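You operate a simulated robot arm through the tools that you are given. There is no shell and no other tool. Be economical: measure what you need, move in short steps, check, and stop when the job is done.

Carry out the task below with a simulated two-armed robot. There is one attempt and no reset: what you move stays moved.

TASK
Close the test mould: cover plate on, clamp locked, clamp bolt tight.
Fine: the mould is held steady with the other hand while the bolt is turned; the shield plate goes in the parts tray.
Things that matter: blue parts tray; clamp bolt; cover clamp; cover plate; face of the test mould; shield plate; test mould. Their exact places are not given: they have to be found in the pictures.

The check looks at the end state, three seconds after you hand in, the way a careful person would. Anything else that was tipped, shoved, dropped, spilled or broken makes it a failure. A push-on lid holds only when it is set on centred and level and pressed home; a screw cap is set on level and turned clockwise until tight.

THE ROBOT
Two 7-joint arms with two-finger parallel grippers on one trunk, on a base that drives. Base frame: it is fixed to the floor where the robot stands at the start and does not move with it; the origin is under the middle of the robot, x ahead of it, y to its left, z up; the surface under the hand at the start is at about z = 84. Units: cm, rad, N and s.
The left shoulder is at the start at [7, 13.3, 122.6], the right one opposite. With the tool pointing down near the work surface each hand reaches from about 10 to 64 cm from the robot's upright axis, wherever it stands, measured 20 degrees to its own side. Places, roughly: blue parts tray [50, 40, 80]; clamp bolt [50, 0, 100]; cover clamp [50, -20, 90]; face of the test mould [50, -10, 90]. Payload 1.57 kg a hand.
The TCP of each hand is the grasp point between the finger pads, 3 cm short of the fingertips. In the tool frame z runs along the fingers and y along their closing line. The gripper opens to 8 cm. The fingers are 1.7 cm wide and 1.2 cm thick; the gripper's body (4 by 8.2 cm) begins 8 cm behind the TCP.
Orientation is that of the tool frame in the base frame, as a unit quaternion [x, y, z, w]. With the fingers straight down and closing along the base's y, the tool's x points along the base's -x, its y along +y and its z along -z.

THE INTERFACE
- The arms move only by the tool servo_tool. It takes "left_moves", "right_moves" or both (then of equal length, played together; a hand with none holds still); each is a list of rows, each an object of numbers (a shift or turn left out is 0, a gripper value left out holds the last): "ax", "ay", "az": the turn, a rotation vector about the base's x, y, z in units of 6 degrees (1.0 is 6 degrees); "x", "y", "z": the shift along the base's x, y, z in units of 25 mm (1.0 is 25 mm); "fingers": the closure in counts, from 0 (fully open) to 255 (shut). In form: [{"ax": .., "ay": .., "az": .., "x": .., "y": .., "z": .., "fingers": ..}, ...]. A call has 1 to 10 rows; each row shifts and turns the commanded pose from where the row before left it. A call with a number of a shift or a turn outside -1 to 1 is refused whole. Each row takes 0.2 s and may step no farther than 5 cm and 0.15 rad from the row before; otherwise, or with a gripper value out of range, the whole call is refused. Where a pose cannot be reached the arm comes as near as it can. A force on the tool above 40 N (or 10 N above the force at the start of the call, whichever is more), or a blocked arm, ends the call early, and 0.2 s more pass. The fingers move at their own pace (about 15.3 cm/s each) and stop on an object; they squeeze with about 33 N. The grip force told is the motor's: it shows also when the fingers shut on nothing. Time passes only in rows, and 0.2 s behind the last, so rows that do not move let the fingers close. It gives the time, the measured TCP pose, the force on the tool (base axes), the opening and the grip force at its end, in the units of the frame above (readings bear some noise), with the torque about the TCP (base axes, N m) and any sound that the robot's microphone picked up, and new pictures: "views" is both (left out), scene, wrist or none (wrist: the cameras of the hands that moved).
- Cameras (640 x 400 px; columns grow to the right, rows downward): "scene" is now at [13.68, -0.32, 145.36]; the picture's right is [-0.04, -1.00, 0.00], its down [-0.60, 0.02, -0.80] and it looks along [0.80, -0.03, -0.60] (base axes); focal length 275 px, centre (320, 200). "left" rides on the left gripper at [7.2, 0.7, -12.2] in its tool frame; the picture's right is [-0.09, 1.00, 0.00], its down [-0.84, -0.08, -0.54] and it looks along [-0.54, -0.05, 0.84] (tool axes); focal length 238 px, centre (320, 200). "right" rides on the right gripper at [7.2, -0.7, -12.2] in its tool frame; the picture's right is [0.09, 1.00, 0.00], its down [-0.84, 0.08, -0.54] and it looks along [-0.54, 0.05, 0.84] (tool axes); focal length 238 px, centre (320, 200).
- raise_lower(by): slides the trunk up (or, below 0, down) by that many cm; the arms and the scene camera ride with it, the base frame stays. It gives what a move gives, with no picture.
- base_move(legs): drives the robot by 1 to 6 legs, each [ahead, left, turn to the left] in cm, cm and rad, along the robot's own axes; the way and the turn of a leg run together, so that a leg with both is an arc; at most 150 cm and 3.142 rad a leg. The arms and the cameras ride along, it lands a little off, and it stops where it bumps. It gives what a move gives, and a new picture of the scene camera.
- turn_head(pan, tilt): turns the head with the scene camera to pan (to the left, within 1.501 rad either way) and tilt (down, from -0.506 to 1.204), counted from straight ahead of the robot. It gives what a move gives, and a new picture of the scene camera.
- pixel_to_xyz(camera, pixels): for up to 12 pixels [column, row] of the newest picture of that camera ("zoom" is the newest enlarged one), the place [x, y, z] in the base frame of the surface seen there, good to about 0.3 cm. The clock stands still meanwhile.
- inspect(camera, box): a new picture of the part [left, top, right, bottom] of that camera's present view, enlarged. The clock stands still meanwhile.
- sign_off(): hands the job in; it is judged then, once.

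Go step by step. Measure first, check grasps and placings, and put right what went wrong. The budget is 80 turns and 260 pictures, counting those below and the enlarged ones. Unless the task says otherwise, let go and move clear before handing in.

The tools are called after "Emit:" as name(argument=value, ...) on one line, values as JSON. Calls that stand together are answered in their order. servo_tool: Moves the arms, as the interface text tells. Its arguments: {"type":"object","properties":{"left_moves":{"type":"array","items":{"type":"object","properties":{"ax":{"type":"number"},"ay":{"type":"number"},"az":{"type":"number"},"x":{"type":"number"},"y":{"type":"number"},"z":{"type":"number"},"fingers":{"type":"number"}}}},"right_moves":{"type":"array","items":{"type":"object","properties":{"ax":{"type":"number"},"ay":{"type":"number"},"az":{"type":"number"},"x":{"type":"number"},"y":{"type":"number"},"z":{"type":"number"},"fingers":{"type":"number"}}}},"views":{"type":"string","enum":["both","scene","wrist","none"]}},"required":[]} The other tools are called the same way: raise_lower (by) slides the trunk up or down; base_move (legs) drives the base; turn_head (pan, tilt) turns the head that bears the scene camera; pixel_to_xyz (camera, pixels) gives the place of the surface under pixels of a picture; inspect (camera, box) takes an enlarged picture of a part of a camera's view; sign_off () hands the job in.

At the start:

```text
time_s: 0.0
left_ee_pos: [41.58, 14.14, 127.68]
left_tool_rot: [0.0, 1.0, 0.0, 0.0]
left_contact_force: [0.9, 0.4, -0.4]
left_moment: [-0.01, 0.04, 0.01]
left_width: 8.0
left_finger_force: 0.0
right_ee_pos: [36.93, -25.45, 123.63]
right_tool_rot: [0.0, 1.0, 0.0, 0.0]
right_contact_force: [0.1, 0.1, 0.1]
right_moment: [-0.01, 0.02, -0.03]
right_width: 8.01
right_finger_force: 0.2
trunk travel left (down, up): [-80.0, 14.0]
robot x, y, heading: [-0.23, 0.0, -0.006]
head pan, tilt: [-0.037, 0.648]
```

scene: 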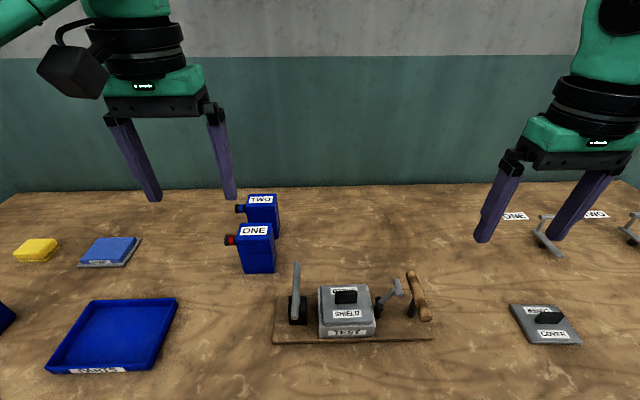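
right: 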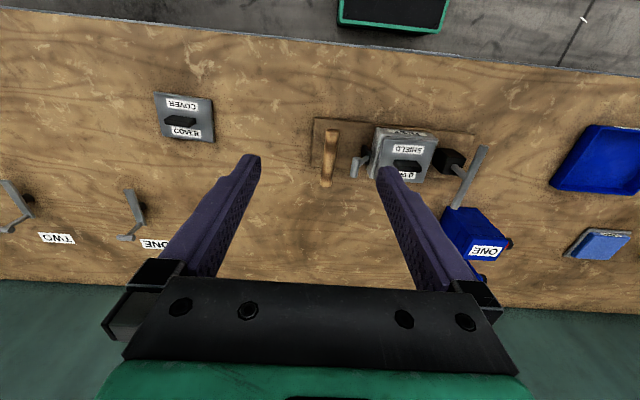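
left: 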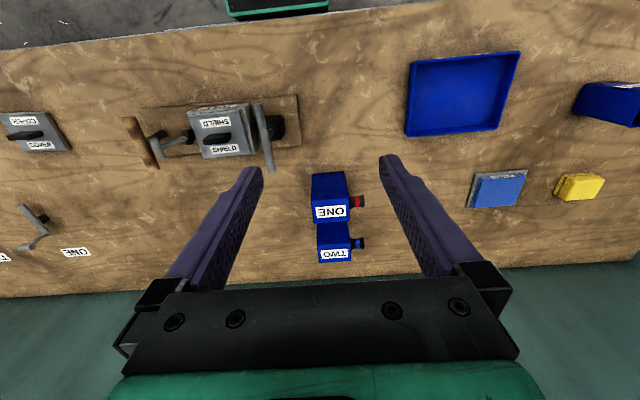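

The scene picture shows the mould with the shield on at about (346,310), the cover plate at (545,325), the tray at (115,335) and a lever at each side of the mould. I'll enlarge these parts and measure them.

Emit:
inspect(camera="scene", box=[260, 245, 450, 355])

Emit:
inspect(camera="right", box=[300, 100, 500, 225])

Emit:
inspect(camera="left", box=[110, 80, 310, 205])

Emit:
pixel_to_xyz(camera="scene", pixels=[[345, 293], [347, 313], [346, 332], [297, 265], [298, 315], [383, 305], [398, 288], [412, 275], [425, 318], [548, 317], [545, 333], [115, 335]])

```text
3.37 times, centred on (355, 300) of scene
```

zoom: 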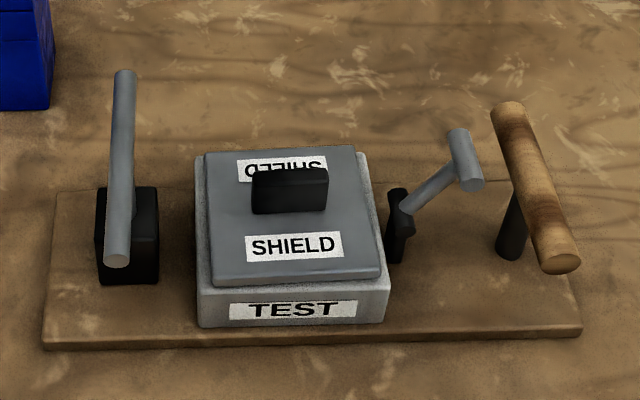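

```text
3.20 times, centred on (400, 162) of right
```

zoom: 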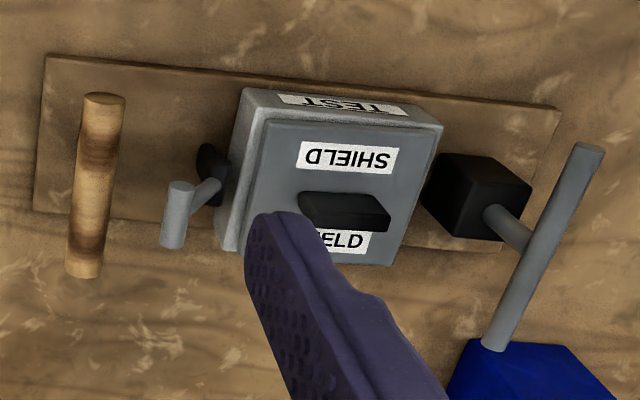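

```text
3.20 times, centred on (210, 142) of left
```

zoom: 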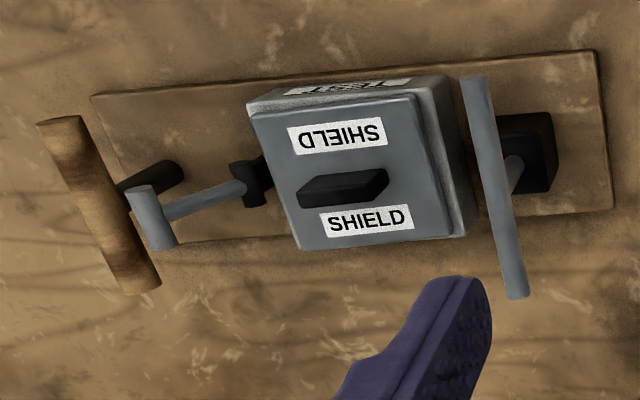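

```text
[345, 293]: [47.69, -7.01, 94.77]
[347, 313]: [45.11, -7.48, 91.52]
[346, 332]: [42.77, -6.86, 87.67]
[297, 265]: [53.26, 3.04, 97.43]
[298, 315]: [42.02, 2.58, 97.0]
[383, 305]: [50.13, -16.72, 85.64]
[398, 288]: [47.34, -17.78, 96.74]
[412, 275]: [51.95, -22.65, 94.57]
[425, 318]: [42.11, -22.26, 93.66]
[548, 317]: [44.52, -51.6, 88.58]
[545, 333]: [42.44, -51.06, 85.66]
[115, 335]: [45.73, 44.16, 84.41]
```

The left part is a T-bar on a black box (z≈97), and the right is a lever with a crossbar, tilted up (z≈97). I'll look at both from closer, and at the levers marked ONE and TWO and the cover plate.

Emit:
inspect(camera="scene", box=[480, 190, 640, 350])

Emit:
inspect(camera="right", box=[0, 70, 260, 270])

Emit:
inspect(camera="scene", box=[0, 180, 290, 380])

```text
2.50 times, centred on (560, 270) of scene
```

zoom: 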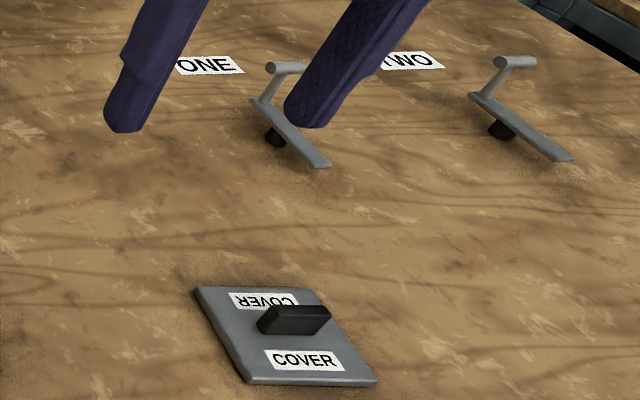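

```text
2.00 times, centred on (130, 170) of right
```

zoom: 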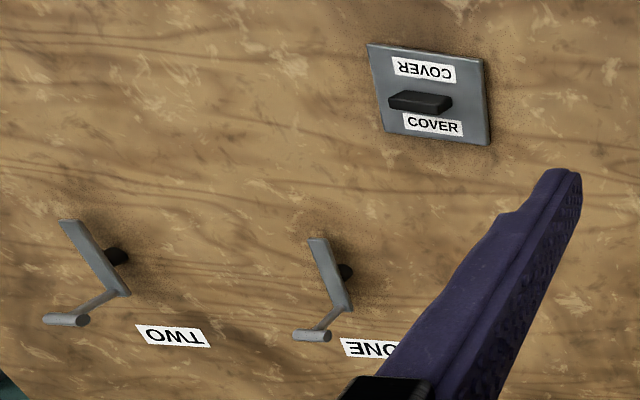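

```text
2.00 times, centred on (145, 280) of scene
```

zoom: 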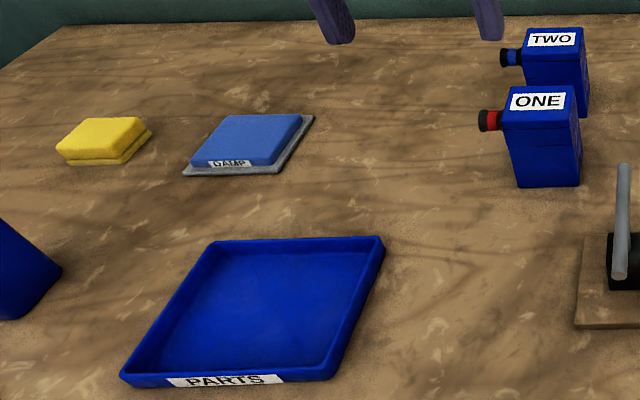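

The shield and cover each have a black knob, long along y. I'll measure the shield, its knob and the tray precisely, while swinging the left hand over the mould with its fingers turned to close along x.

Emit:
inspect(camera="scene", box=[260, 245, 450, 355])

Emit:
pixel_to_xyz(camera="zoom", pixels=[[207, 158], [352, 150], [377, 272], [215, 280], [290, 175], [290, 198], [258, 190], [322, 190], [388, 300], [200, 320], [365, 160], [60, 330]])

Emit:
pixel_to_xyz(camera="scene", pixels=[[95, 300], [176, 299], [140, 368], [50, 368], [110, 330], [290, 300], [305, 318], [272, 340], [433, 338], [515, 305], [560, 305], [580, 343]])

Emit:
servo_tool(left_moves=[{"az": -1, "y": -0.6}, {"az": -1, "y": -0.6}, {"az": -1, "y": -0.6}, {"az": -1, "y": -0.6}, {"az": -1, "y": -0.6}, {"az": -1, "y": -0.6}, {"az": -1, "y": -0.6}, {"az": -1, "y": -0.6}, {"az": -1, "y": -0.6}, {"az": -1, "y": -0.6}], views="none")

```text
3.37 times, centred on (355, 300) of scene
```

zoom: 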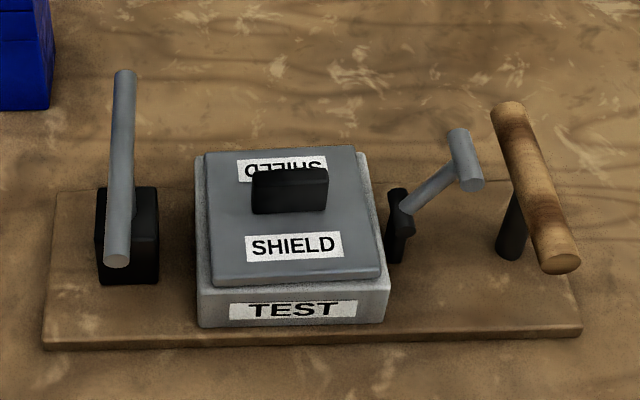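

```text
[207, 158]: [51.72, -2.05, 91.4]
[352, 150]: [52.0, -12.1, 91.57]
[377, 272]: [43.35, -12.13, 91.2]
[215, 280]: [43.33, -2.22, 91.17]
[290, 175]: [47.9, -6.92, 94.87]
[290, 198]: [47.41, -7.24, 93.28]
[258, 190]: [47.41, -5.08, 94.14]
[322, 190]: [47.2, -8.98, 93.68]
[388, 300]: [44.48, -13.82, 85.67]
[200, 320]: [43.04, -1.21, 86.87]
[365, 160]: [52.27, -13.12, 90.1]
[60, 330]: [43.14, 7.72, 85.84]
```

```text
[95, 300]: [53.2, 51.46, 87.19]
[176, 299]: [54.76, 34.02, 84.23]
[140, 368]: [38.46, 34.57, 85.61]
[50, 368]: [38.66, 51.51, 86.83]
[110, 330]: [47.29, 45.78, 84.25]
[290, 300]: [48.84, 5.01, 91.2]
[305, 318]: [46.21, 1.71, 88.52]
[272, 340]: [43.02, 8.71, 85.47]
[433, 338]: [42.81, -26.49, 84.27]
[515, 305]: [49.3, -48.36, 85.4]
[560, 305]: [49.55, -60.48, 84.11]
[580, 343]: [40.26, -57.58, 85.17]
```

```text
time_s: 2.2
left_ee_pos: [41.37, -1.06, 127.75]
left_tool_rot: [0.501, 0.865, 0.001, -0.001]
left_contact_force: [-0.4, -0.4, -0.6]
left_moment: [0.02, 0.01, 0.01]
left_width: 8.01
left_finger_force: 0.0
right_ee_pos: [37.04, -25.61, 123.78]
right_tool_rot: [0.001, 1.0, 0.0, 0.0]
right_contact_force: [-0.7, -0.8, 0.1]
right_moment: [0.05, -0.01, -0.02]
right_width: 7.98
right_finger_force: 0.2
trunk travel left (down, up): [-80.0, 14.0]
robot x, y, heading: [-0.41, -0.3, 0.001]
head pan, tilt: [-0.037, 0.648]
```

The left hand is turning well. The shield's knob centre is near (47.9, -7.1, z≤94.9). I'll finish the turn and come down to about z=106 above it.

Emit:
servo_tool(left_moves=[{"az": -1, "x": 0.5, "y": -0.5, "z": -0.6}, {"az": -1, "x": 0.5, "y": -0.5, "z": -0.8}, {"az": -1, "x": 0.5, "y": -0.5, "z": -0.9}, {"az": -1, "x": 0.5, "y": -0.5, "z": -0.9}, {"az": -1, "x": 0.5, "y": -0.4, "z": -0.9}, {"z": -0.9}, {"z": -0.9}, {"z": -0.9}, {"z": -0.9}, {"z": -0.7}])

```text
time_s: 4.4
left_ee_pos: [47.73, -6.75, 106.6]
left_tool_rot: [0.707, 0.707, 0.0, -0.001]
left_contact_force: [0.6, -0.2, -0.1]
left_moment: [-0.03, -0.01, 0.01]
left_width: 8.02
left_finger_force: 0.1
right_ee_pos: [37.06, -25.36, 123.76]
right_tool_rot: [0.001, 1.0, 0.002, 0.001]
right_contact_force: [0.3, 0.1, 0.6]
right_moment: [-0.01, 0.02, 0.0]
right_width: 8.0
right_finger_force: 0.1
trunk travel left (down, up): [-80.0, 14.0]
robot x, y, heading: [-0.0, 0.08, 0.006]
head pan, tilt: [-0.037, 0.648]
```

scene: 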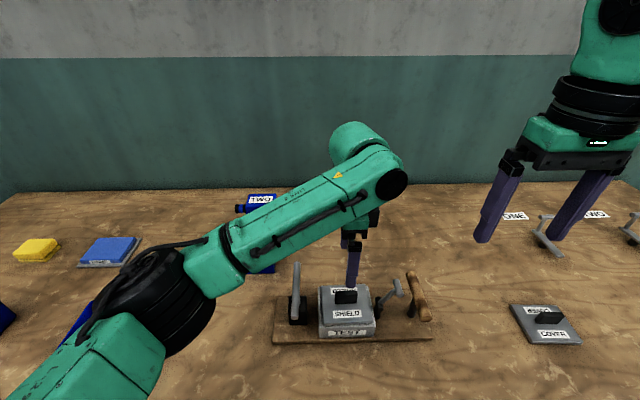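
left: 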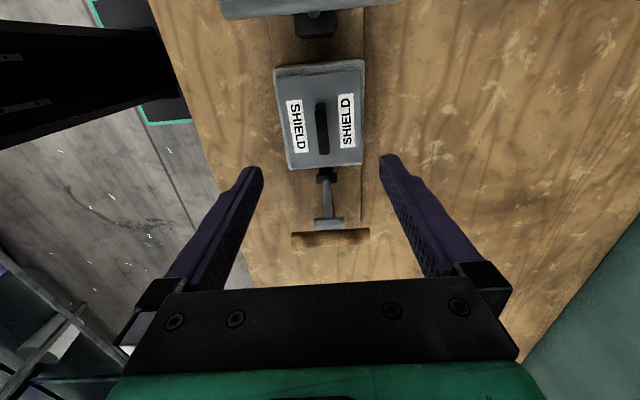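

The left camera has the shield knob at (321,128) and the lever at (328,195). I'll measure the knob and the clamp from here.

Emit:
inspect(camera="left", box=[220, 0, 420, 250])

Emit:
pixel_to_xyz(camera="left", pixels=[[321, 105], [318, 128], [326, 128], [322, 152], [328, 175], [328, 198], [328, 222], [305, 238], [355, 238], [310, 22], [245, 10], [330, 238]])

```text
1.60 times, centred on (320, 125) of left
```

zoom: 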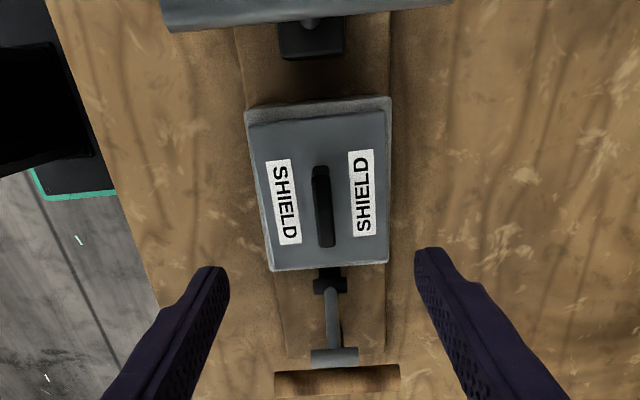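

```text
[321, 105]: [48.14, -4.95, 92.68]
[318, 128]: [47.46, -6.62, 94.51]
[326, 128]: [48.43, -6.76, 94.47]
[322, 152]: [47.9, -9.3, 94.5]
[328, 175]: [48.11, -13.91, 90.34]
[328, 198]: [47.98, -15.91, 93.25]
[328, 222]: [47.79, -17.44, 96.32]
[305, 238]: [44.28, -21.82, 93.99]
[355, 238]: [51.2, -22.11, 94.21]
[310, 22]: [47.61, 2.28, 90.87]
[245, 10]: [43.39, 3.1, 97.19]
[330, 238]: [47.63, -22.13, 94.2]
```

The knob centre is (47.95, -7.1) with its top at 94.8. I'll lower to TCP z≈95 (tips at 92, above the plate) and close.

Emit:
servo_tool(left_moves=[{"z": -0.9, "x": 0.08, "y": -0.14}, {"z": -0.9}, {"z": -0.9}, {"z": -0.9}, {"z": -0.7}, {"z": -0.3}, {"fingers": 255}, {}, {}], views="wrist")

```text
time_s: 6.4
left_ee_pos: [47.97, -7.21, 95.22]
left_tool_rot: [0.708, 0.706, -0.001, -0.001]
left_contact_force: [0.3, -0.7, -0.5]
left_moment: [-0.11, -0.06, 0.04]
left_width: 1.16
left_finger_force: 28.8
right_ee_pos: [37.13, -25.44, 123.67]
right_tool_rot: [0.002, 1.0, 0.001, 0.001]
right_contact_force: [0.1, 0.6, -0.8]
right_moment: [-0.01, 0.01, -0.01]
right_width: 8.0
right_finger_force: 0.2
trunk travel left (down, up): [-80.0, 14.0]
robot x, y, heading: [-0.04, -0.19, 0.003]
head pan, tilt: [-0.037, 0.648]
```

left: 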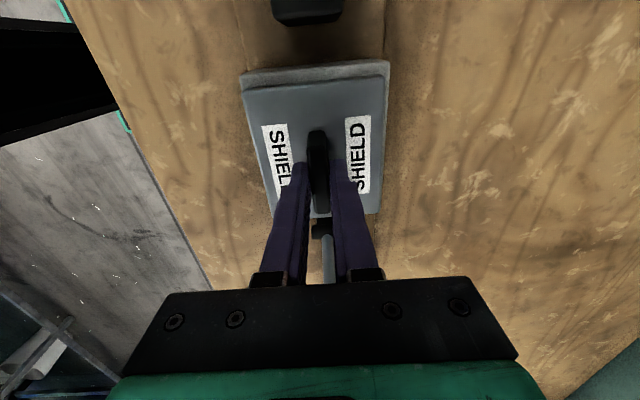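

The knob is held (width 1.16, 29 N). I'll lift straight up.

Emit:
servo_tool(left_moves=[{"z": 0.2}, {"z": 0.4}, {"z": 0.8}, {"z": 0.9}, {"z": 0.9}, {"z": 0.9}, {"z": 0.9}])

```text
time_s: 8.0
left_ee_pos: [47.94, -7.08, 107.93]
left_tool_rot: [0.707, 0.707, 0.0, 0.0]
left_contact_force: [-0.3, 0.2, -3.8]
left_moment: [-0.01, 0.06, -0.01]
left_width: 1.17
left_finger_force: 28.7
right_ee_pos: [37.06, -25.33, 123.63]
right_tool_rot: [0.0, 1.0, 0.001, 0.0]
right_contact_force: [-0.5, -0.1, -0.3]
right_moment: [0.01, -0.02, 0.0]
right_width: 7.98
right_finger_force: 0.1
trunk travel left (down, up): [-80.0, 14.0]
robot x, y, heading: [0.13, -0.07, -0.0]
head pan, tilt: [-0.037, 0.648]
```

scene: 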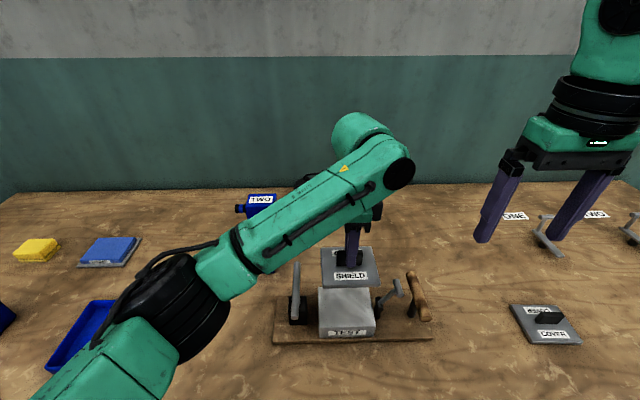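
left: 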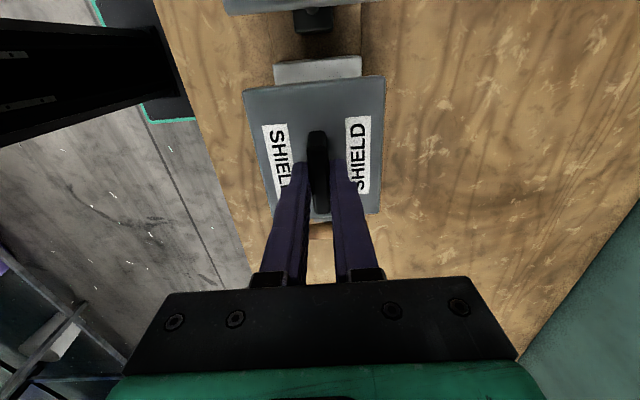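

The shield came free. I'll carry it to above the tray centre (46, 42.5) in two calls.

Emit:
servo_tool(left_moves=[{"y": 0.6}, {"y": 1}, {"y": 1}, {"y": 1}, {"y": 1}, {"y": 1}, {"y": 1}, {"y": 1}, {"y": 1}, {"y": 1}], views="none")

Emit:
servo_tool(left_moves=[{"y": 1, "x": -0.1}, {"y": 1, "x": -0.1}, {"y": 1, "x": -0.1}, {"y": 1, "x": -0.1}, {"y": 1, "x": -0.1}, {"y": 1, "x": -0.1}, {"y": 1, "x": -0.1}, {"y": 1, "x": -0.1}, {"y": 1, "x": -0.1}, {"y": 1, "x": -0.1}])

```text
time_s: 10.2
left_ee_pos: [48.17, 16.99, 107.75]
left_tool_rot: [0.707, 0.707, -0.001, 0.001]
left_contact_force: [-0.2, 0.4, -3.4]
left_moment: [-0.02, 0.02, 0.0]
left_width: 1.18
left_finger_force: 29.4
right_ee_pos: [37.15, -25.23, 123.72]
right_tool_rot: [0.001, 1.0, 0.0, 0.0]
right_contact_force: [0.0, 0.0, 0.0]
right_moment: [0.0, 0.0, -0.02]
right_width: 7.99
right_finger_force: 0.1
trunk travel left (down, up): [-80.0, 14.0]
robot x, y, heading: [0.05, 0.02, 0.003]
head pan, tilt: [-0.037, 0.648]
```

```text
time_s: 12.4
left_ee_pos: [45.09, 41.99, 107.59]
left_tool_rot: [0.707, 0.707, -0.002, 0.0]
left_contact_force: [-0.1, -0.2, -2.9]
left_moment: [0.01, -0.03, 0.0]
left_width: 1.14
left_finger_force: 28.6
right_ee_pos: [37.07, -25.38, 123.76]
right_tool_rot: [0.002, 1.0, 0.0, -0.001]
right_contact_force: [0.5, -0.5, -0.3]
right_moment: [-0.01, -0.05, 0.01]
right_width: 8.0
right_finger_force: 0.0
trunk travel left (down, up): [-80.0, 14.0]
robot x, y, heading: [-0.08, 0.05, -0.001]
head pan, tilt: [-0.037, 0.648]
```

scene: 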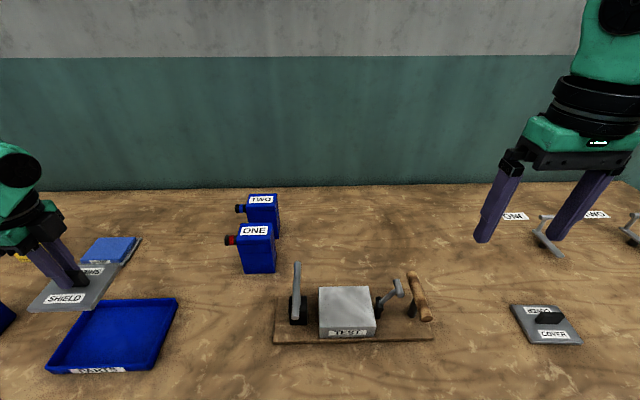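
left: 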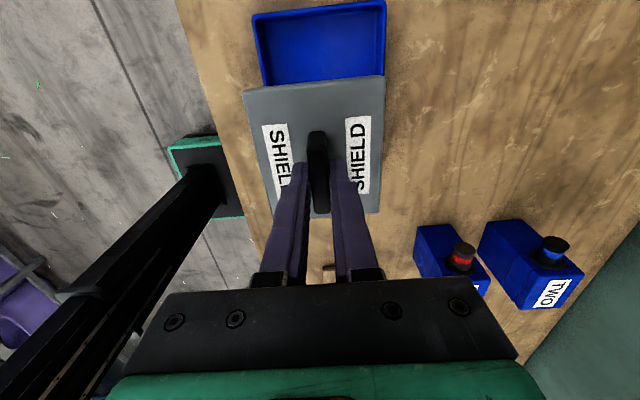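

The shield hangs over the tray at (45.1, 42.0). I'll lower it about 17.5 cm, slowing at the end.

Emit:
servo_tool(left_moves=[{"z": -0.9, "x": 0.4, "y": 0.2}, {"z": -1}, {"z": -1}, {"z": -1}, {"z": -1}, {"z": -1}, {"z": -0.6}, {"z": -0.3}])

```text
time_s: 14.2
left_ee_pos: [46.54, 42.24, 90.64]
left_tool_rot: [0.707, 0.708, -0.001, -0.001]
left_contact_force: [-0.5, 0.2, -3.5]
left_moment: [0.03, 0.03, 0.03]
left_width: 1.17
left_finger_force: 28.9
right_ee_pos: [37.1, -25.23, 123.64]
right_tool_rot: [0.001, 1.0, 0.001, -0.001]
right_contact_force: [0.3, 0.1, 0.8]
right_moment: [0.01, -0.03, 0.0]
right_width: 8.02
right_finger_force: 0.1
trunk travel left (down, up): [-80.0, 14.0]
robot x, y, heading: [-0.16, -0.15, -0.002]
head pan, tilt: [-0.037, 0.648]
```

scene: 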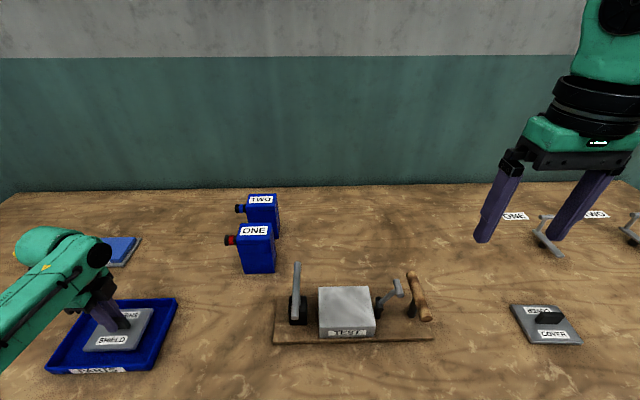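
left: 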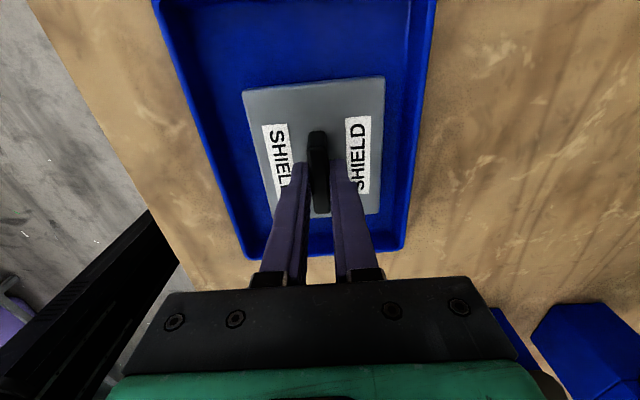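

The plate is inside the tray walls and not yet touching. I'll go down in tiny steps to feel contact.

Emit:
servo_tool(left_moves=[{"z": -0.15}, {"z": -0.15}, {"z": -0.1}, {"z": -0.1}], views="none")

```text
time_s: 15.2
left_ee_pos: [46.43, 42.33, 89.35]
left_tool_rot: [0.707, 0.707, -0.001, 0.0]
left_contact_force: [-0.3, 0.0, -3.3]
left_moment: [-0.06, 0.01, 0.02]
left_width: 1.17
left_finger_force: 28.6
right_ee_pos: [37.02, -25.29, 123.62]
right_tool_rot: [0.001, 1.0, 0.001, -0.001]
right_contact_force: [0.2, -0.4, 0.4]
right_moment: [0.01, 0.03, 0.01]
right_width: 8.0
right_finger_force: 0.0
trunk travel left (down, up): [-80.0, 14.0]
robot x, y, heading: [0.17, 0.03, -0.0]
head pan, tilt: [-0.037, 0.648]
```

Emit:
servo_tool(left_moves=[{"z": -0.1}, {"z": -0.1}, {"z": -0.08}], views="none")

```text
time_s: 16.0
left_ee_pos: [46.54, 42.31, 89.01]
left_tool_rot: [0.707, 0.707, 0.004, 0.002]
left_contact_force: [7.7, 5.4, 22.3]
left_moment: [0.16, 0.6, 0.0]
left_width: 1.18
left_finger_force: 29.3
right_ee_pos: [36.9, -25.59, 123.8]
right_tool_rot: [0.0, 1.0, 0.002, 0.0]
right_contact_force: [-0.6, 0.3, 0.4]
right_moment: [-0.01, 0.03, -0.04]
right_width: 8.0
right_finger_force: 0.1
trunk travel left (down, up): [-80.0, 14.0]
robot x, y, heading: [0.12, 0.66, 0.002]
head pan, tilt: [-0.037, 0.648]
```

Contact felt (22 N upward). I'll ease up slightly, open, and lift away.

Emit:
servo_tool(left_moves=[{"z": 0.1}, {"fingers": 120}, {"fingers": 0}, {}, {"z": 0.5}, {"z": 1}, {"z": 1}, {"z": 1}, {"z": 1}, {"z": 1}])

```text
time_s: 18.2
left_ee_pos: [46.08, 42.26, 102.69]
left_tool_rot: [0.707, 0.707, 0.0, -0.001]
left_contact_force: [-0.5, -0.1, 0.3]
left_moment: [0.02, -0.02, 0.0]
left_width: 7.99
left_finger_force: 0.0
right_ee_pos: [37.04, -25.46, 123.52]
right_tool_rot: [0.001, 1.0, 0.001, 0.0]
right_contact_force: [-0.2, -0.6, -0.1]
right_moment: [0.0, 0.0, 0.03]
right_width: 8.03
right_finger_force: 0.0
trunk travel left (down, up): [-80.0, 14.0]
robot x, y, heading: [0.34, 0.01, 0.002]
head pan, tilt: [-0.037, 0.648]
```

scene: 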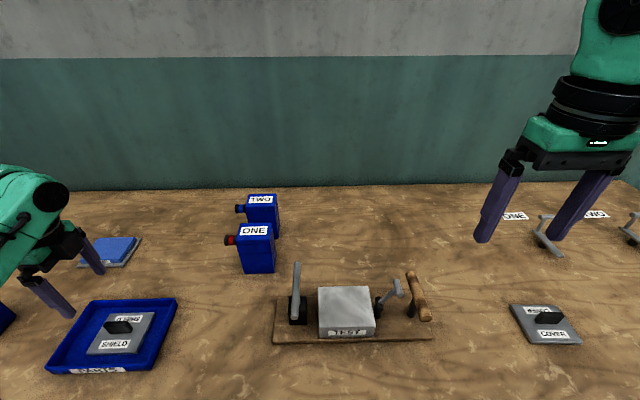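
left: 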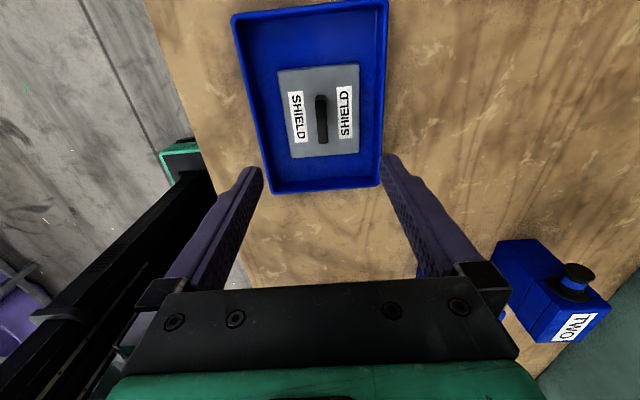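

The shield lies flat in the tray. Next I'll inspect the mould's face and the cover plate, and measure the cover's knob and corners.

Emit:
inspect(camera="scene", box=[260, 255, 450, 355])

Emit:
pixel_to_xyz(camera="zoom", pixels=[[200, 115], [362, 113], [380, 248], [205, 250], [285, 180], [400, 180], [440, 148], [470, 150], [455, 120]])

Emit:
inspect(camera="scene", box=[500, 290, 600, 355])

Emit:
pixel_to_xyz(camera="zoom", pixels=[[75, 100], [365, 100], [495, 330], [170, 340], [300, 155], [290, 180], [250, 190], [350, 175], [300, 200], [400, 310]])

Emit:
servo_tool(left_moves=[{"x": -0.5, "z": 0.8}, {"x": -0.8, "z": 0.8}, {"x": -0.8, "z": 0.8}, {"x": -0.8}, {"x": -0.5}, {}, {}, {}, {}, {}], right_moves=[{"az": 1, "y": -1}, {"az": 1, "y": -1}, {"az": 1, "y": -1}, {"az": 1, "y": -1}, {"az": 1, "y": -1}, {"az": 1, "y": -1}, {"az": 1, "y": -1}, {"az": 1, "y": -1}, {"az": 1, "y": -1}, {"az": 1, "y": -1}], views="none")

```text
3.37 times, centred on (355, 305) of scene
```

zoom: 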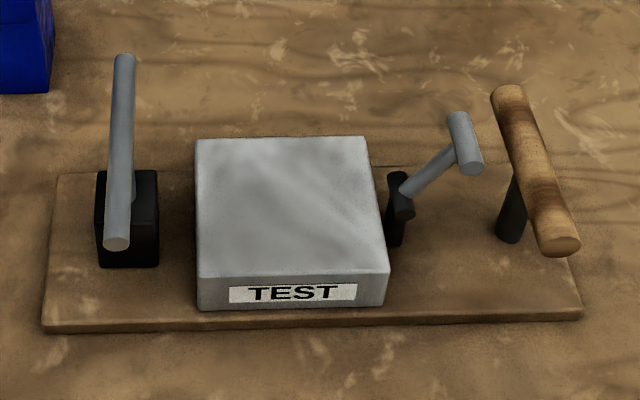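

```text
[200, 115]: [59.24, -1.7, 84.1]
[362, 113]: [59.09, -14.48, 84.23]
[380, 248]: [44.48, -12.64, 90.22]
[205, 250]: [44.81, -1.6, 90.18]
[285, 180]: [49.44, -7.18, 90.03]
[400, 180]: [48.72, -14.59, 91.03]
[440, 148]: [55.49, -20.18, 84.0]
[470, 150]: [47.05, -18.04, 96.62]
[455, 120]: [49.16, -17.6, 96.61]
```

```text
6.15 times, centred on (550, 322) of scene
```

zoom: 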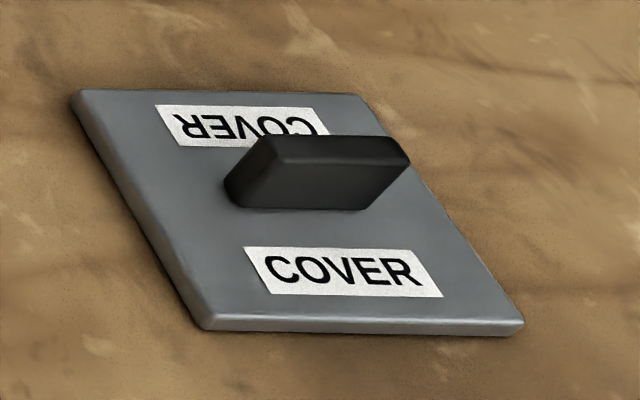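

```text
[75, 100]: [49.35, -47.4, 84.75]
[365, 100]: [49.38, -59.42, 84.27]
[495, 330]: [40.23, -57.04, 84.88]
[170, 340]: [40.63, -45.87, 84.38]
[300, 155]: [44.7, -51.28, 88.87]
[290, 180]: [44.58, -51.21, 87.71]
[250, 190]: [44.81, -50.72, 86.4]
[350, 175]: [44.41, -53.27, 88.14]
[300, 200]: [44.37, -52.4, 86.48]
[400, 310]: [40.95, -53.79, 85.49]
```

```text
time_s: 20.4
left_ee_pos: [37.79, 42.51, 108.63]
left_tool_rot: [0.707, 0.708, 0.0, 0.001]
left_contact_force: [0.3, -0.4, -0.6]
left_moment: [-0.05, -0.03, -0.04]
left_width: 7.99
left_finger_force: 0.1
right_ee_pos: [24.3, -18.24, 119.03]
right_tool_rot: [-0.476, 0.88, 0.0, 0.0]
right_contact_force: [-0.2, -0.2, 0.6]
right_moment: [-0.01, -0.02, -0.01]
right_width: 8.01
right_finger_force: 0.1
right hand out of reach, approached as far as the arm can: row 3, 4, 5, 6, 7, 8, 9, 10
trunk travel left (down, up): [-80.0, 14.0]
robot x, y, heading: [0.25, 0.13, 0.002]
head pan, tilt: [-0.037, 0.648]
```

The right arm stalled at (24, -18), so being high up and far out was unreachable. The mould's face looks plain. I'll take a small step down and look.

Emit:
servo_tool(right_moves=[{"z": -0.5, "x": 0.4}, {"z": -0.5, "x": 0.4}, {"z": -0.5, "x": 0.4}])

```text
time_s: 21.2
left_ee_pos: [37.98, 42.53, 108.72]
left_tool_rot: [0.707, 0.708, 0.0, 0.0]
left_contact_force: [-0.6, -0.1, 0.3]
left_moment: [-0.03, -0.01, 0.02]
left_width: 7.99
left_finger_force: 0.0
right_ee_pos: [26.66, -16.35, 115.7]
right_tool_rot: [-0.474, 0.881, -0.001, 0.0]
right_contact_force: [0.0, -0.2, 0.2]
right_moment: [-0.01, 0.03, 0.01]
right_width: 8.01
right_finger_force: 0.0
right hand out of reach, approached as far as the arm can: row 1, 2, 3
trunk travel left (down, up): [-80.0, 14.0]
robot x, y, heading: [0.01, 0.34, 0.001]
head pan, tilt: [-0.037, 0.648]
```

scene: 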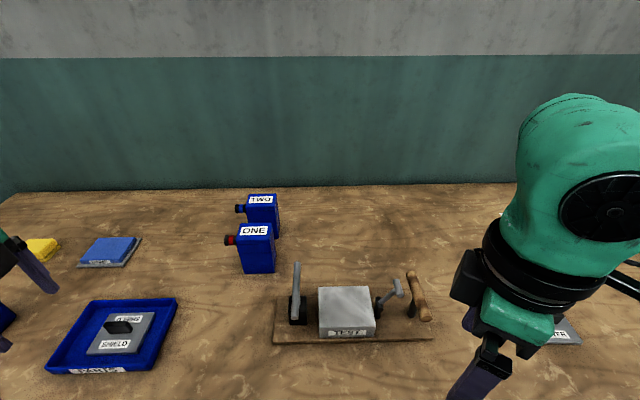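
right: 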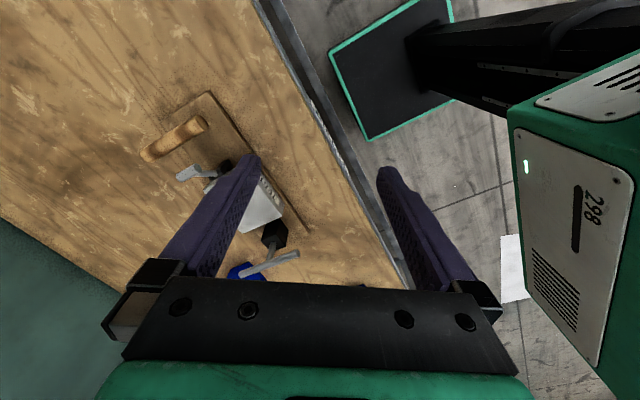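

The elbow configuration appears stuck. I'll turn the hand back while shifting a little, to recover a good posture.

Emit:
servo_tool(right_moves=[{"az": -1}, {"az": -1}, {"az": -1}, {"az": -1}, {"az": -1}, {"az": -1}, {"az": -1}, {"az": -1}, {"az": -1}, {"az": -1}])

```text
time_s: 23.4
left_ee_pos: [37.75, 42.55, 108.67]
left_tool_rot: [0.707, 0.707, 0.001, 0.0]
left_contact_force: [-0.9, 0.0, -0.6]
left_moment: [-0.03, 0.02, -0.01]
left_width: 7.98
left_finger_force: 0.0
right_ee_pos: [26.4, -16.42, 115.64]
right_tool_rot: [0.028, 1.0, 0.001, 0.0]
right_contact_force: [-0.3, -0.1, -0.5]
right_moment: [0.01, -0.01, 0.02]
right_width: 8.02
right_finger_force: 0.1
trunk travel left (down, up): [-80.0, 14.0]
robot x, y, heading: [0.15, -0.02, -0.002]
head pan, tilt: [-0.037, 0.648]
```

scene: 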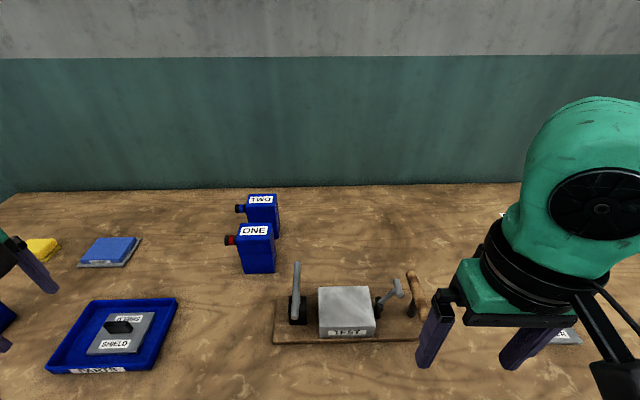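
right: 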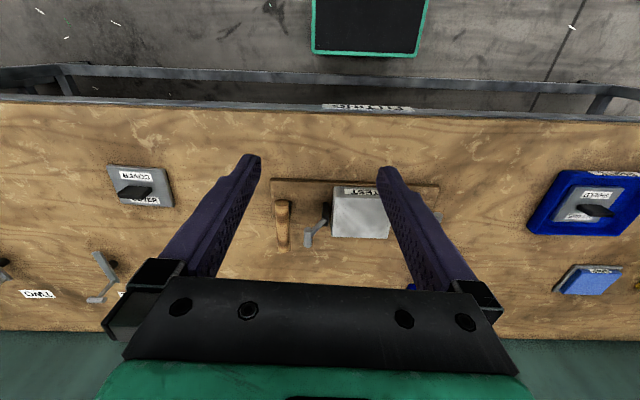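

Shifts are taken from the measured pose, and turning back worked. I'll move out toward the cover without turning, coming down a bit.

Emit:
servo_tool(right_moves=[{"x": 0.6, "y": -1, "z": -0.4}, {"x": 0.6, "y": -1, "z": -0.4}, {"x": 0.6, "y": -1, "z": -0.4}, {"x": 0.6, "y": -1, "z": -0.4}, {"x": 0.6, "y": -1, "z": -0.4}, {"x": 0.6, "y": -1, "z": -0.4}, {"x": 0.6, "y": -1, "z": -0.4}, {"x": 0.6, "y": -1, "z": -0.4}, {"x": 0.6, "y": -1, "z": -0.4}, {"x": 0.6, "y": -1, "z": -0.4}], views="scene")

```text
time_s: 25.6
left_ee_pos: [37.95, 42.47, 108.57]
left_tool_rot: [0.707, 0.707, 0.0, 0.0]
left_contact_force: [-0.5, 0.0, 0.3]
left_moment: [-0.01, 0.01, -0.02]
left_width: 8.0
left_finger_force: 0.0
right_ee_pos: [39.77, -38.53, 106.69]
right_tool_rot: [0.02, 1.0, 0.0, 0.0]
right_contact_force: [-0.6, -0.2, 0.8]
right_moment: [-0.06, -0.03, -0.04]
right_width: 7.98
right_finger_force: 0.2
right hand out of reach, approached as far as the arm can: row 9, 10
trunk travel left (down, up): [-80.0, 14.0]
robot x, y, heading: [-0.07, -0.29, -0.001]
head pan, tilt: [-0.037, 0.648]
```

scene: 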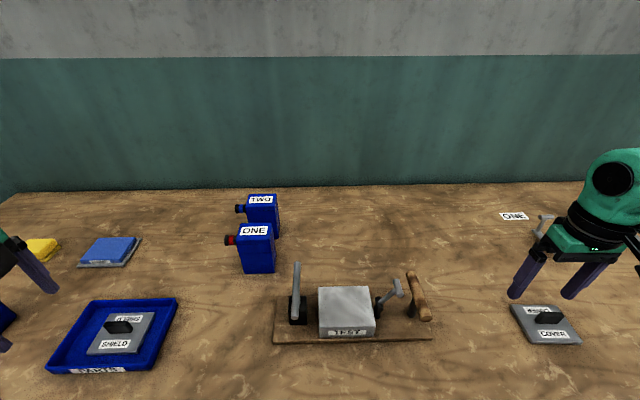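

The cover, about 68 cm from the axis, is beyond reach here. I'll drive 25 cm to the right.

Emit:
base_move(legs=[[0, -25, 0]])

```text
time_s: 27.4
left_ee_pos: [37.6, 17.31, 108.64]
left_tool_rot: [0.704, 0.71, -0.001, 0.001]
left_contact_force: [-0.9, -0.3, 0.1]
left_moment: [-0.01, 0.0, 0.02]
left_width: 8.01
left_finger_force: 0.0
right_ee_pos: [40.23, -63.5, 106.73]
right_tool_rot: [0.016, 1.0, 0.0, 0.0]
right_contact_force: [-0.2, -0.6, 0.1]
right_moment: [0.0, 0.0, 0.01]
right_width: 8.0
right_finger_force: 0.1
trunk travel left (down, up): [-80.0, 14.0]
robot x, y, heading: [-0.42, -25.75, 0.005]
head pan, tilt: [-0.037, 0.648]
```

scene: 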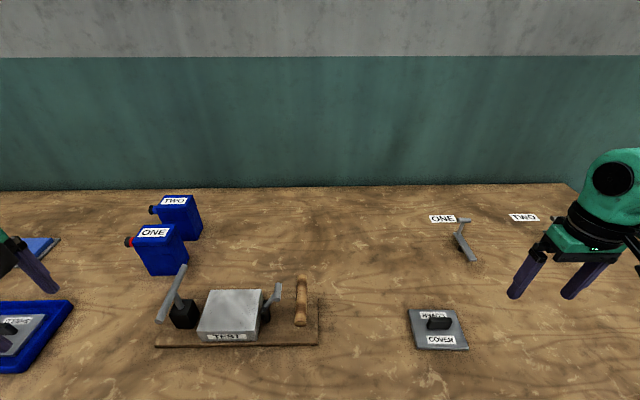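

The cover at (437,327) is now well within reach. I'll move the right hand over it while turning, and measure.

Emit:
inspect(camera="scene", box=[390, 295, 490, 360])

Emit:
pixel_to_xyz(camera="zoom", pixels=[[250, 150], [370, 150], [260, 180], [370, 190], [320, 155], [320, 185], [130, 110], [395, 105], [475, 335], [170, 330]])

Emit:
servo_tool(right_moves=[{"x": 0.16, "y": 0.5, "az": 1}, {"x": 0.16, "y": 0.5, "az": 1}, {"x": 0.16, "y": 0.5, "az": 1}, {"x": 0.16, "y": 0.5, "az": 1}, {"x": 0.16, "y": 0.5, "az": 1}, {"x": 0.16, "y": 0.5, "az": 1}, {"x": 0.16, "y": 0.5, "az": 1}, {"x": 0.16, "y": 0.5, "az": 1}, {"x": 0.16, "y": 0.4, "az": 1}, {"x": 0.16, "y": 0.4, "az": 1}])

```text
6.15 times, centred on (440, 328) of scene
```

zoom: 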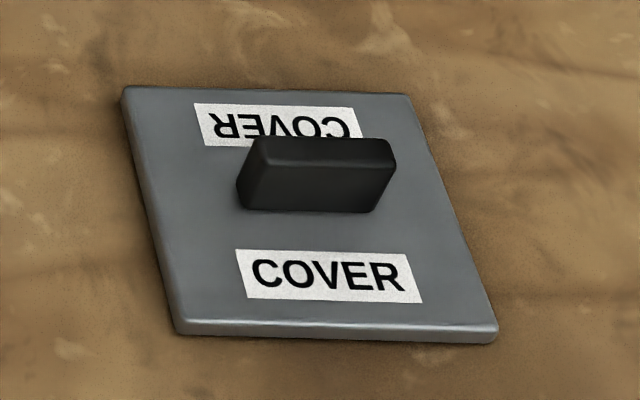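

```text
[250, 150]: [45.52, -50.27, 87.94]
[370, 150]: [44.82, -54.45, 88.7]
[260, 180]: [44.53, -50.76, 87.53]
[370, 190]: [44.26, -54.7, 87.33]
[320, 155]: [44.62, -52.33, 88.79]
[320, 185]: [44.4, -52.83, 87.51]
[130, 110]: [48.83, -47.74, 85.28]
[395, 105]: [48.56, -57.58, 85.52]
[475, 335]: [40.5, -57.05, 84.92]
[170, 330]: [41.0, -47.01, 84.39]
```

```text
time_s: 29.6
left_ee_pos: [37.62, 17.29, 108.61]
left_tool_rot: [0.704, 0.71, -0.001, 0.001]
left_contact_force: [-0.5, -0.3, -0.1]
left_moment: [-0.01, -0.01, 0.04]
left_width: 7.99
left_finger_force: 0.0
right_ee_pos: [33.92, -34.78, 105.95]
right_tool_rot: [-0.484, 0.875, -0.002, 0.001]
right_contact_force: [0.2, 0.2, -0.5]
right_moment: [0.0, -0.01, -0.04]
right_width: 7.99
right_finger_force: 0.0
right hand out of reach, approached as far as the arm can: row 1, 2, 3, 4, 5, 6, 7, 8, 9, 10
trunk travel left (down, up): [-80.0, 14.0]
robot x, y, heading: [0.23, -25.73, 0.009]
head pan, tilt: [-0.037, 0.648]
```

scene: 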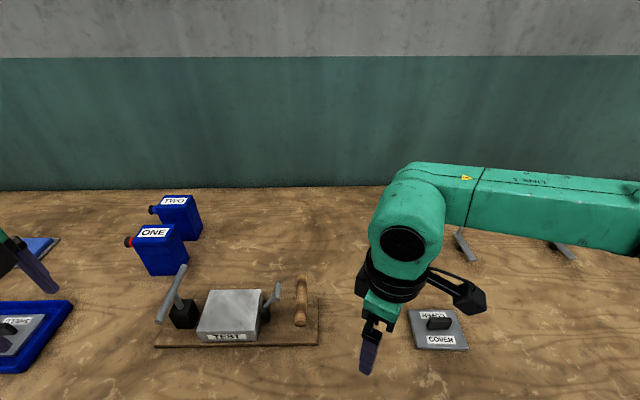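
right: 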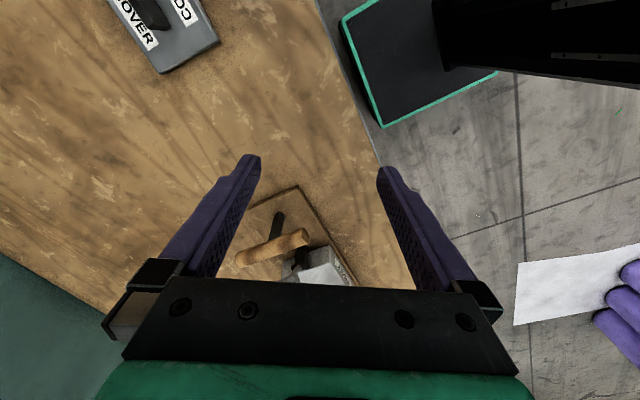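

The +90° side seems to hit a limit for the right arm. I'll turn it the other way, with no shift, and watch.

Emit:
servo_tool(right_moves=[{"az": -1}, {"az": -1}, {"az": -1}, {"az": -1}, {"az": -1}, {"az": -1}, {"az": -1}, {"az": -1}, {"az": -1}, {"az": -1}], views="none")

Emit:
servo_tool(right_moves=[{"az": -1, "x": 0.3, "y": -0.5}, {"az": -1, "x": 0.3, "y": -0.5}, {"az": -1, "x": 0.3, "y": -0.5}, {"az": -1, "x": 0.3, "y": -0.5}, {"az": -1, "x": 0.3, "y": -0.5}, {"az": -1, "x": 0.3, "y": -0.5}, {"az": -1, "x": 0.3, "y": -0.5}, {"az": -1, "x": 0.3, "y": -0.5}, {"az": -1, "x": 0.3, "y": -0.5}, {"az": -1, "x": 0.3, "y": -0.5}])

```text
time_s: 31.9
left_ee_pos: [37.63, 17.27, 108.75]
left_tool_rot: [0.704, 0.71, -0.001, 0.0]
left_contact_force: [-0.1, 0.2, 0.1]
left_moment: [-0.01, -0.01, -0.03]
left_width: 8.0
left_finger_force: 0.0
right_ee_pos: [33.93, -34.94, 105.91]
right_tool_rot: [0.017, 1.0, 0.001, -0.001]
right_contact_force: [0.3, 0.3, -0.3]
right_moment: [-0.03, 0.01, 0.01]
right_width: 7.97
right_finger_force: 0.1
trunk travel left (down, up): [-80.0, 14.0]
robot x, y, heading: [-0.03, -25.84, 0.007]
head pan, tilt: [-0.037, 0.648]
```

```text
time_s: 34.0
left_ee_pos: [37.64, 17.21, 108.58]
left_tool_rot: [0.704, 0.71, -0.001, 0.0]
left_contact_force: [0.6, -0.1, -0.9]
left_moment: [0.01, 0.04, -0.03]
left_width: 7.99
left_finger_force: 0.0
right_ee_pos: [41.54, -47.36, 105.95]
right_tool_rot: [0.514, 0.858, 0.0, 0.0]
right_contact_force: [1.1, -0.2, -0.4]
right_moment: [0.0, 0.01, 0.04]
right_width: 7.99
right_finger_force: 0.1
trunk travel left (down, up): [-80.0, 14.0]
robot x, y, heading: [0.18, -25.66, 0.004]
head pan, tilt: [-0.037, 0.648]
```

scene: 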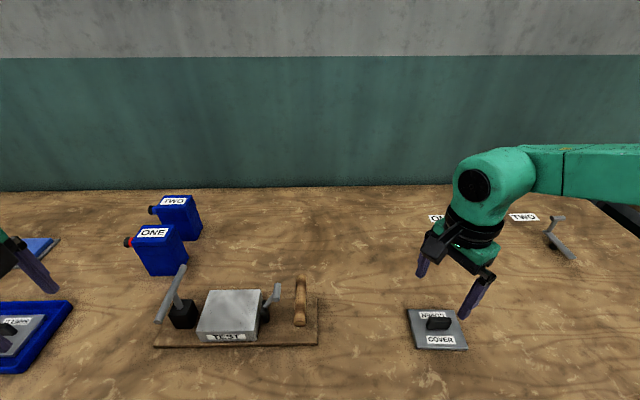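
right: 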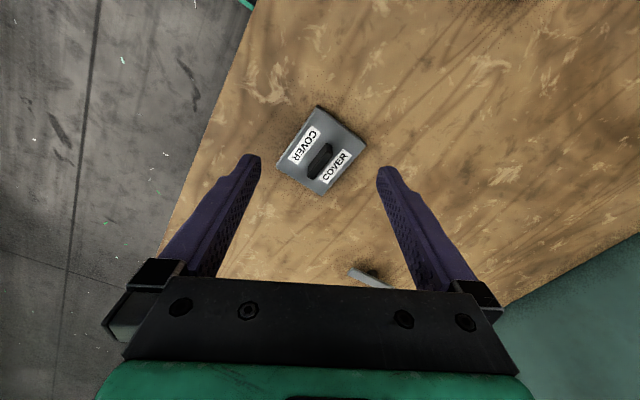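

Turning this way works (now -62°). I'll finish the turn and centre over the cover's knob at about (45.0, -52.6).

Emit:
servo_tool(right_moves=[{"az": -1, "x": 0.28, "y": -0.42, "z": -0.4}, {"az": -1, "x": 0.28, "y": -0.42, "z": -0.4}, {"az": -1, "x": 0.28, "y": -0.42, "z": -0.4}, {"az": -1, "x": 0.28, "y": -0.42, "z": -0.4}, {"az": -0.68, "x": 0.28, "y": -0.42, "z": -0.4}, {}], views="wrist")

Emit:
pixel_to_xyz(camera="right", pixels=[[320, 110], [320, 125], [320, 140], [300, 130], [340, 130]])

```text
time_s: 35.5
left_ee_pos: [37.52, 17.14, 108.54]
left_tool_rot: [0.705, 0.71, 0.0, -0.001]
left_contact_force: [-0.3, 0.9, 0.2]
left_moment: [0.03, 0.0, -0.01]
left_width: 8.05
left_finger_force: 0.0
right_ee_pos: [44.82, -52.56, 100.69]
right_tool_rot: [0.707, 0.707, 0.002, 0.001]
right_contact_force: [-0.1, -0.7, 0.2]
right_moment: [0.02, -0.05, 0.0]
right_width: 8.02
right_finger_force: 0.2
trunk travel left (down, up): [-80.0, 14.0]
robot x, y, heading: [0.06, -26.04, 0.01]
head pan, tilt: [-0.037, 0.648]
```

right: 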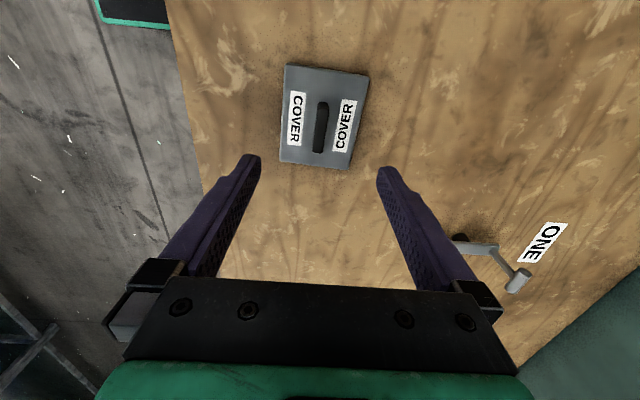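

```text
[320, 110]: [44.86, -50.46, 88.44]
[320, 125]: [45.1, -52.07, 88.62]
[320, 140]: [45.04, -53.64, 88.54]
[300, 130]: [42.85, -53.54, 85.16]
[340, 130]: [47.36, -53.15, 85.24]
```

The knob centre is (45.0, -52.1..-52.6) with its top at 88.6. I'll check the plate's yaw from its corners before grasping.

Emit:
pixel_to_xyz(camera="right", pixels=[[289, 68], [282, 160], [365, 77], [349, 166], [322, 103], [318, 152]])

Emit:
inspect(camera="right", box=[260, 50, 400, 180])

```text
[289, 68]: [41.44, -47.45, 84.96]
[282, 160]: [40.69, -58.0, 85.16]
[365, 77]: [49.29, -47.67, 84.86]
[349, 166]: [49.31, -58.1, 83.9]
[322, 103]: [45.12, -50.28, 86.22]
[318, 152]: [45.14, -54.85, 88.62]
```

```text
3.08 times, centred on (330, 115) of right
```

zoom: 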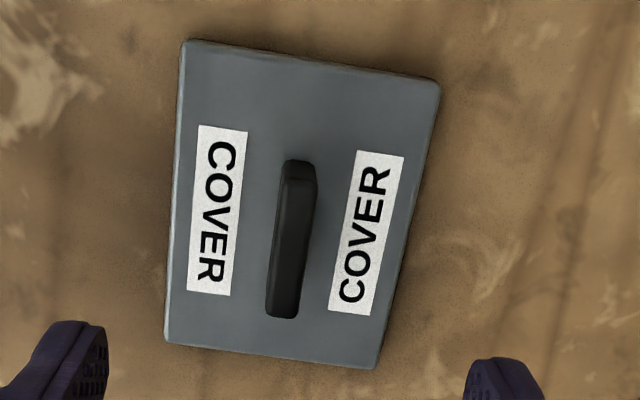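

The knob is aligned with y. I'll go down to TCP z≈89 and close.

Emit:
servo_tool(right_moves=[{"z": -0.9, "x": 0.08}, {"z": -0.9}, {"z": -0.9}, {"z": -0.9}, {"z": -0.7}, {"z": -0.36}, {"fingers": 255}, {}, {}], views="wrist")

```text
time_s: 37.5
left_ee_pos: [37.58, 17.22, 108.66]
left_tool_rot: [0.704, 0.71, 0.0, 0.0]
left_contact_force: [-0.7, -0.3, 0.0]
left_moment: [-0.03, 0.01, 0.03]
left_width: 8.0
left_finger_force: 0.1
right_ee_pos: [45.21, -52.68, 89.26]
right_tool_rot: [0.707, 0.707, 0.0, 0.001]
right_contact_force: [-0.5, 0.8, 0.2]
right_moment: [0.05, 0.0, -0.02]
right_width: 1.19
right_finger_force: 29.2
trunk travel left (down, up): [-80.0, 14.0]
robot x, y, heading: [0.04, -25.03, 0.007]
head pan, tilt: [-0.037, 0.648]
```

right: 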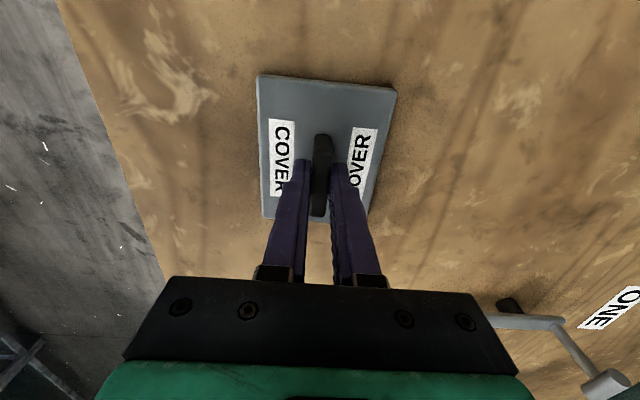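

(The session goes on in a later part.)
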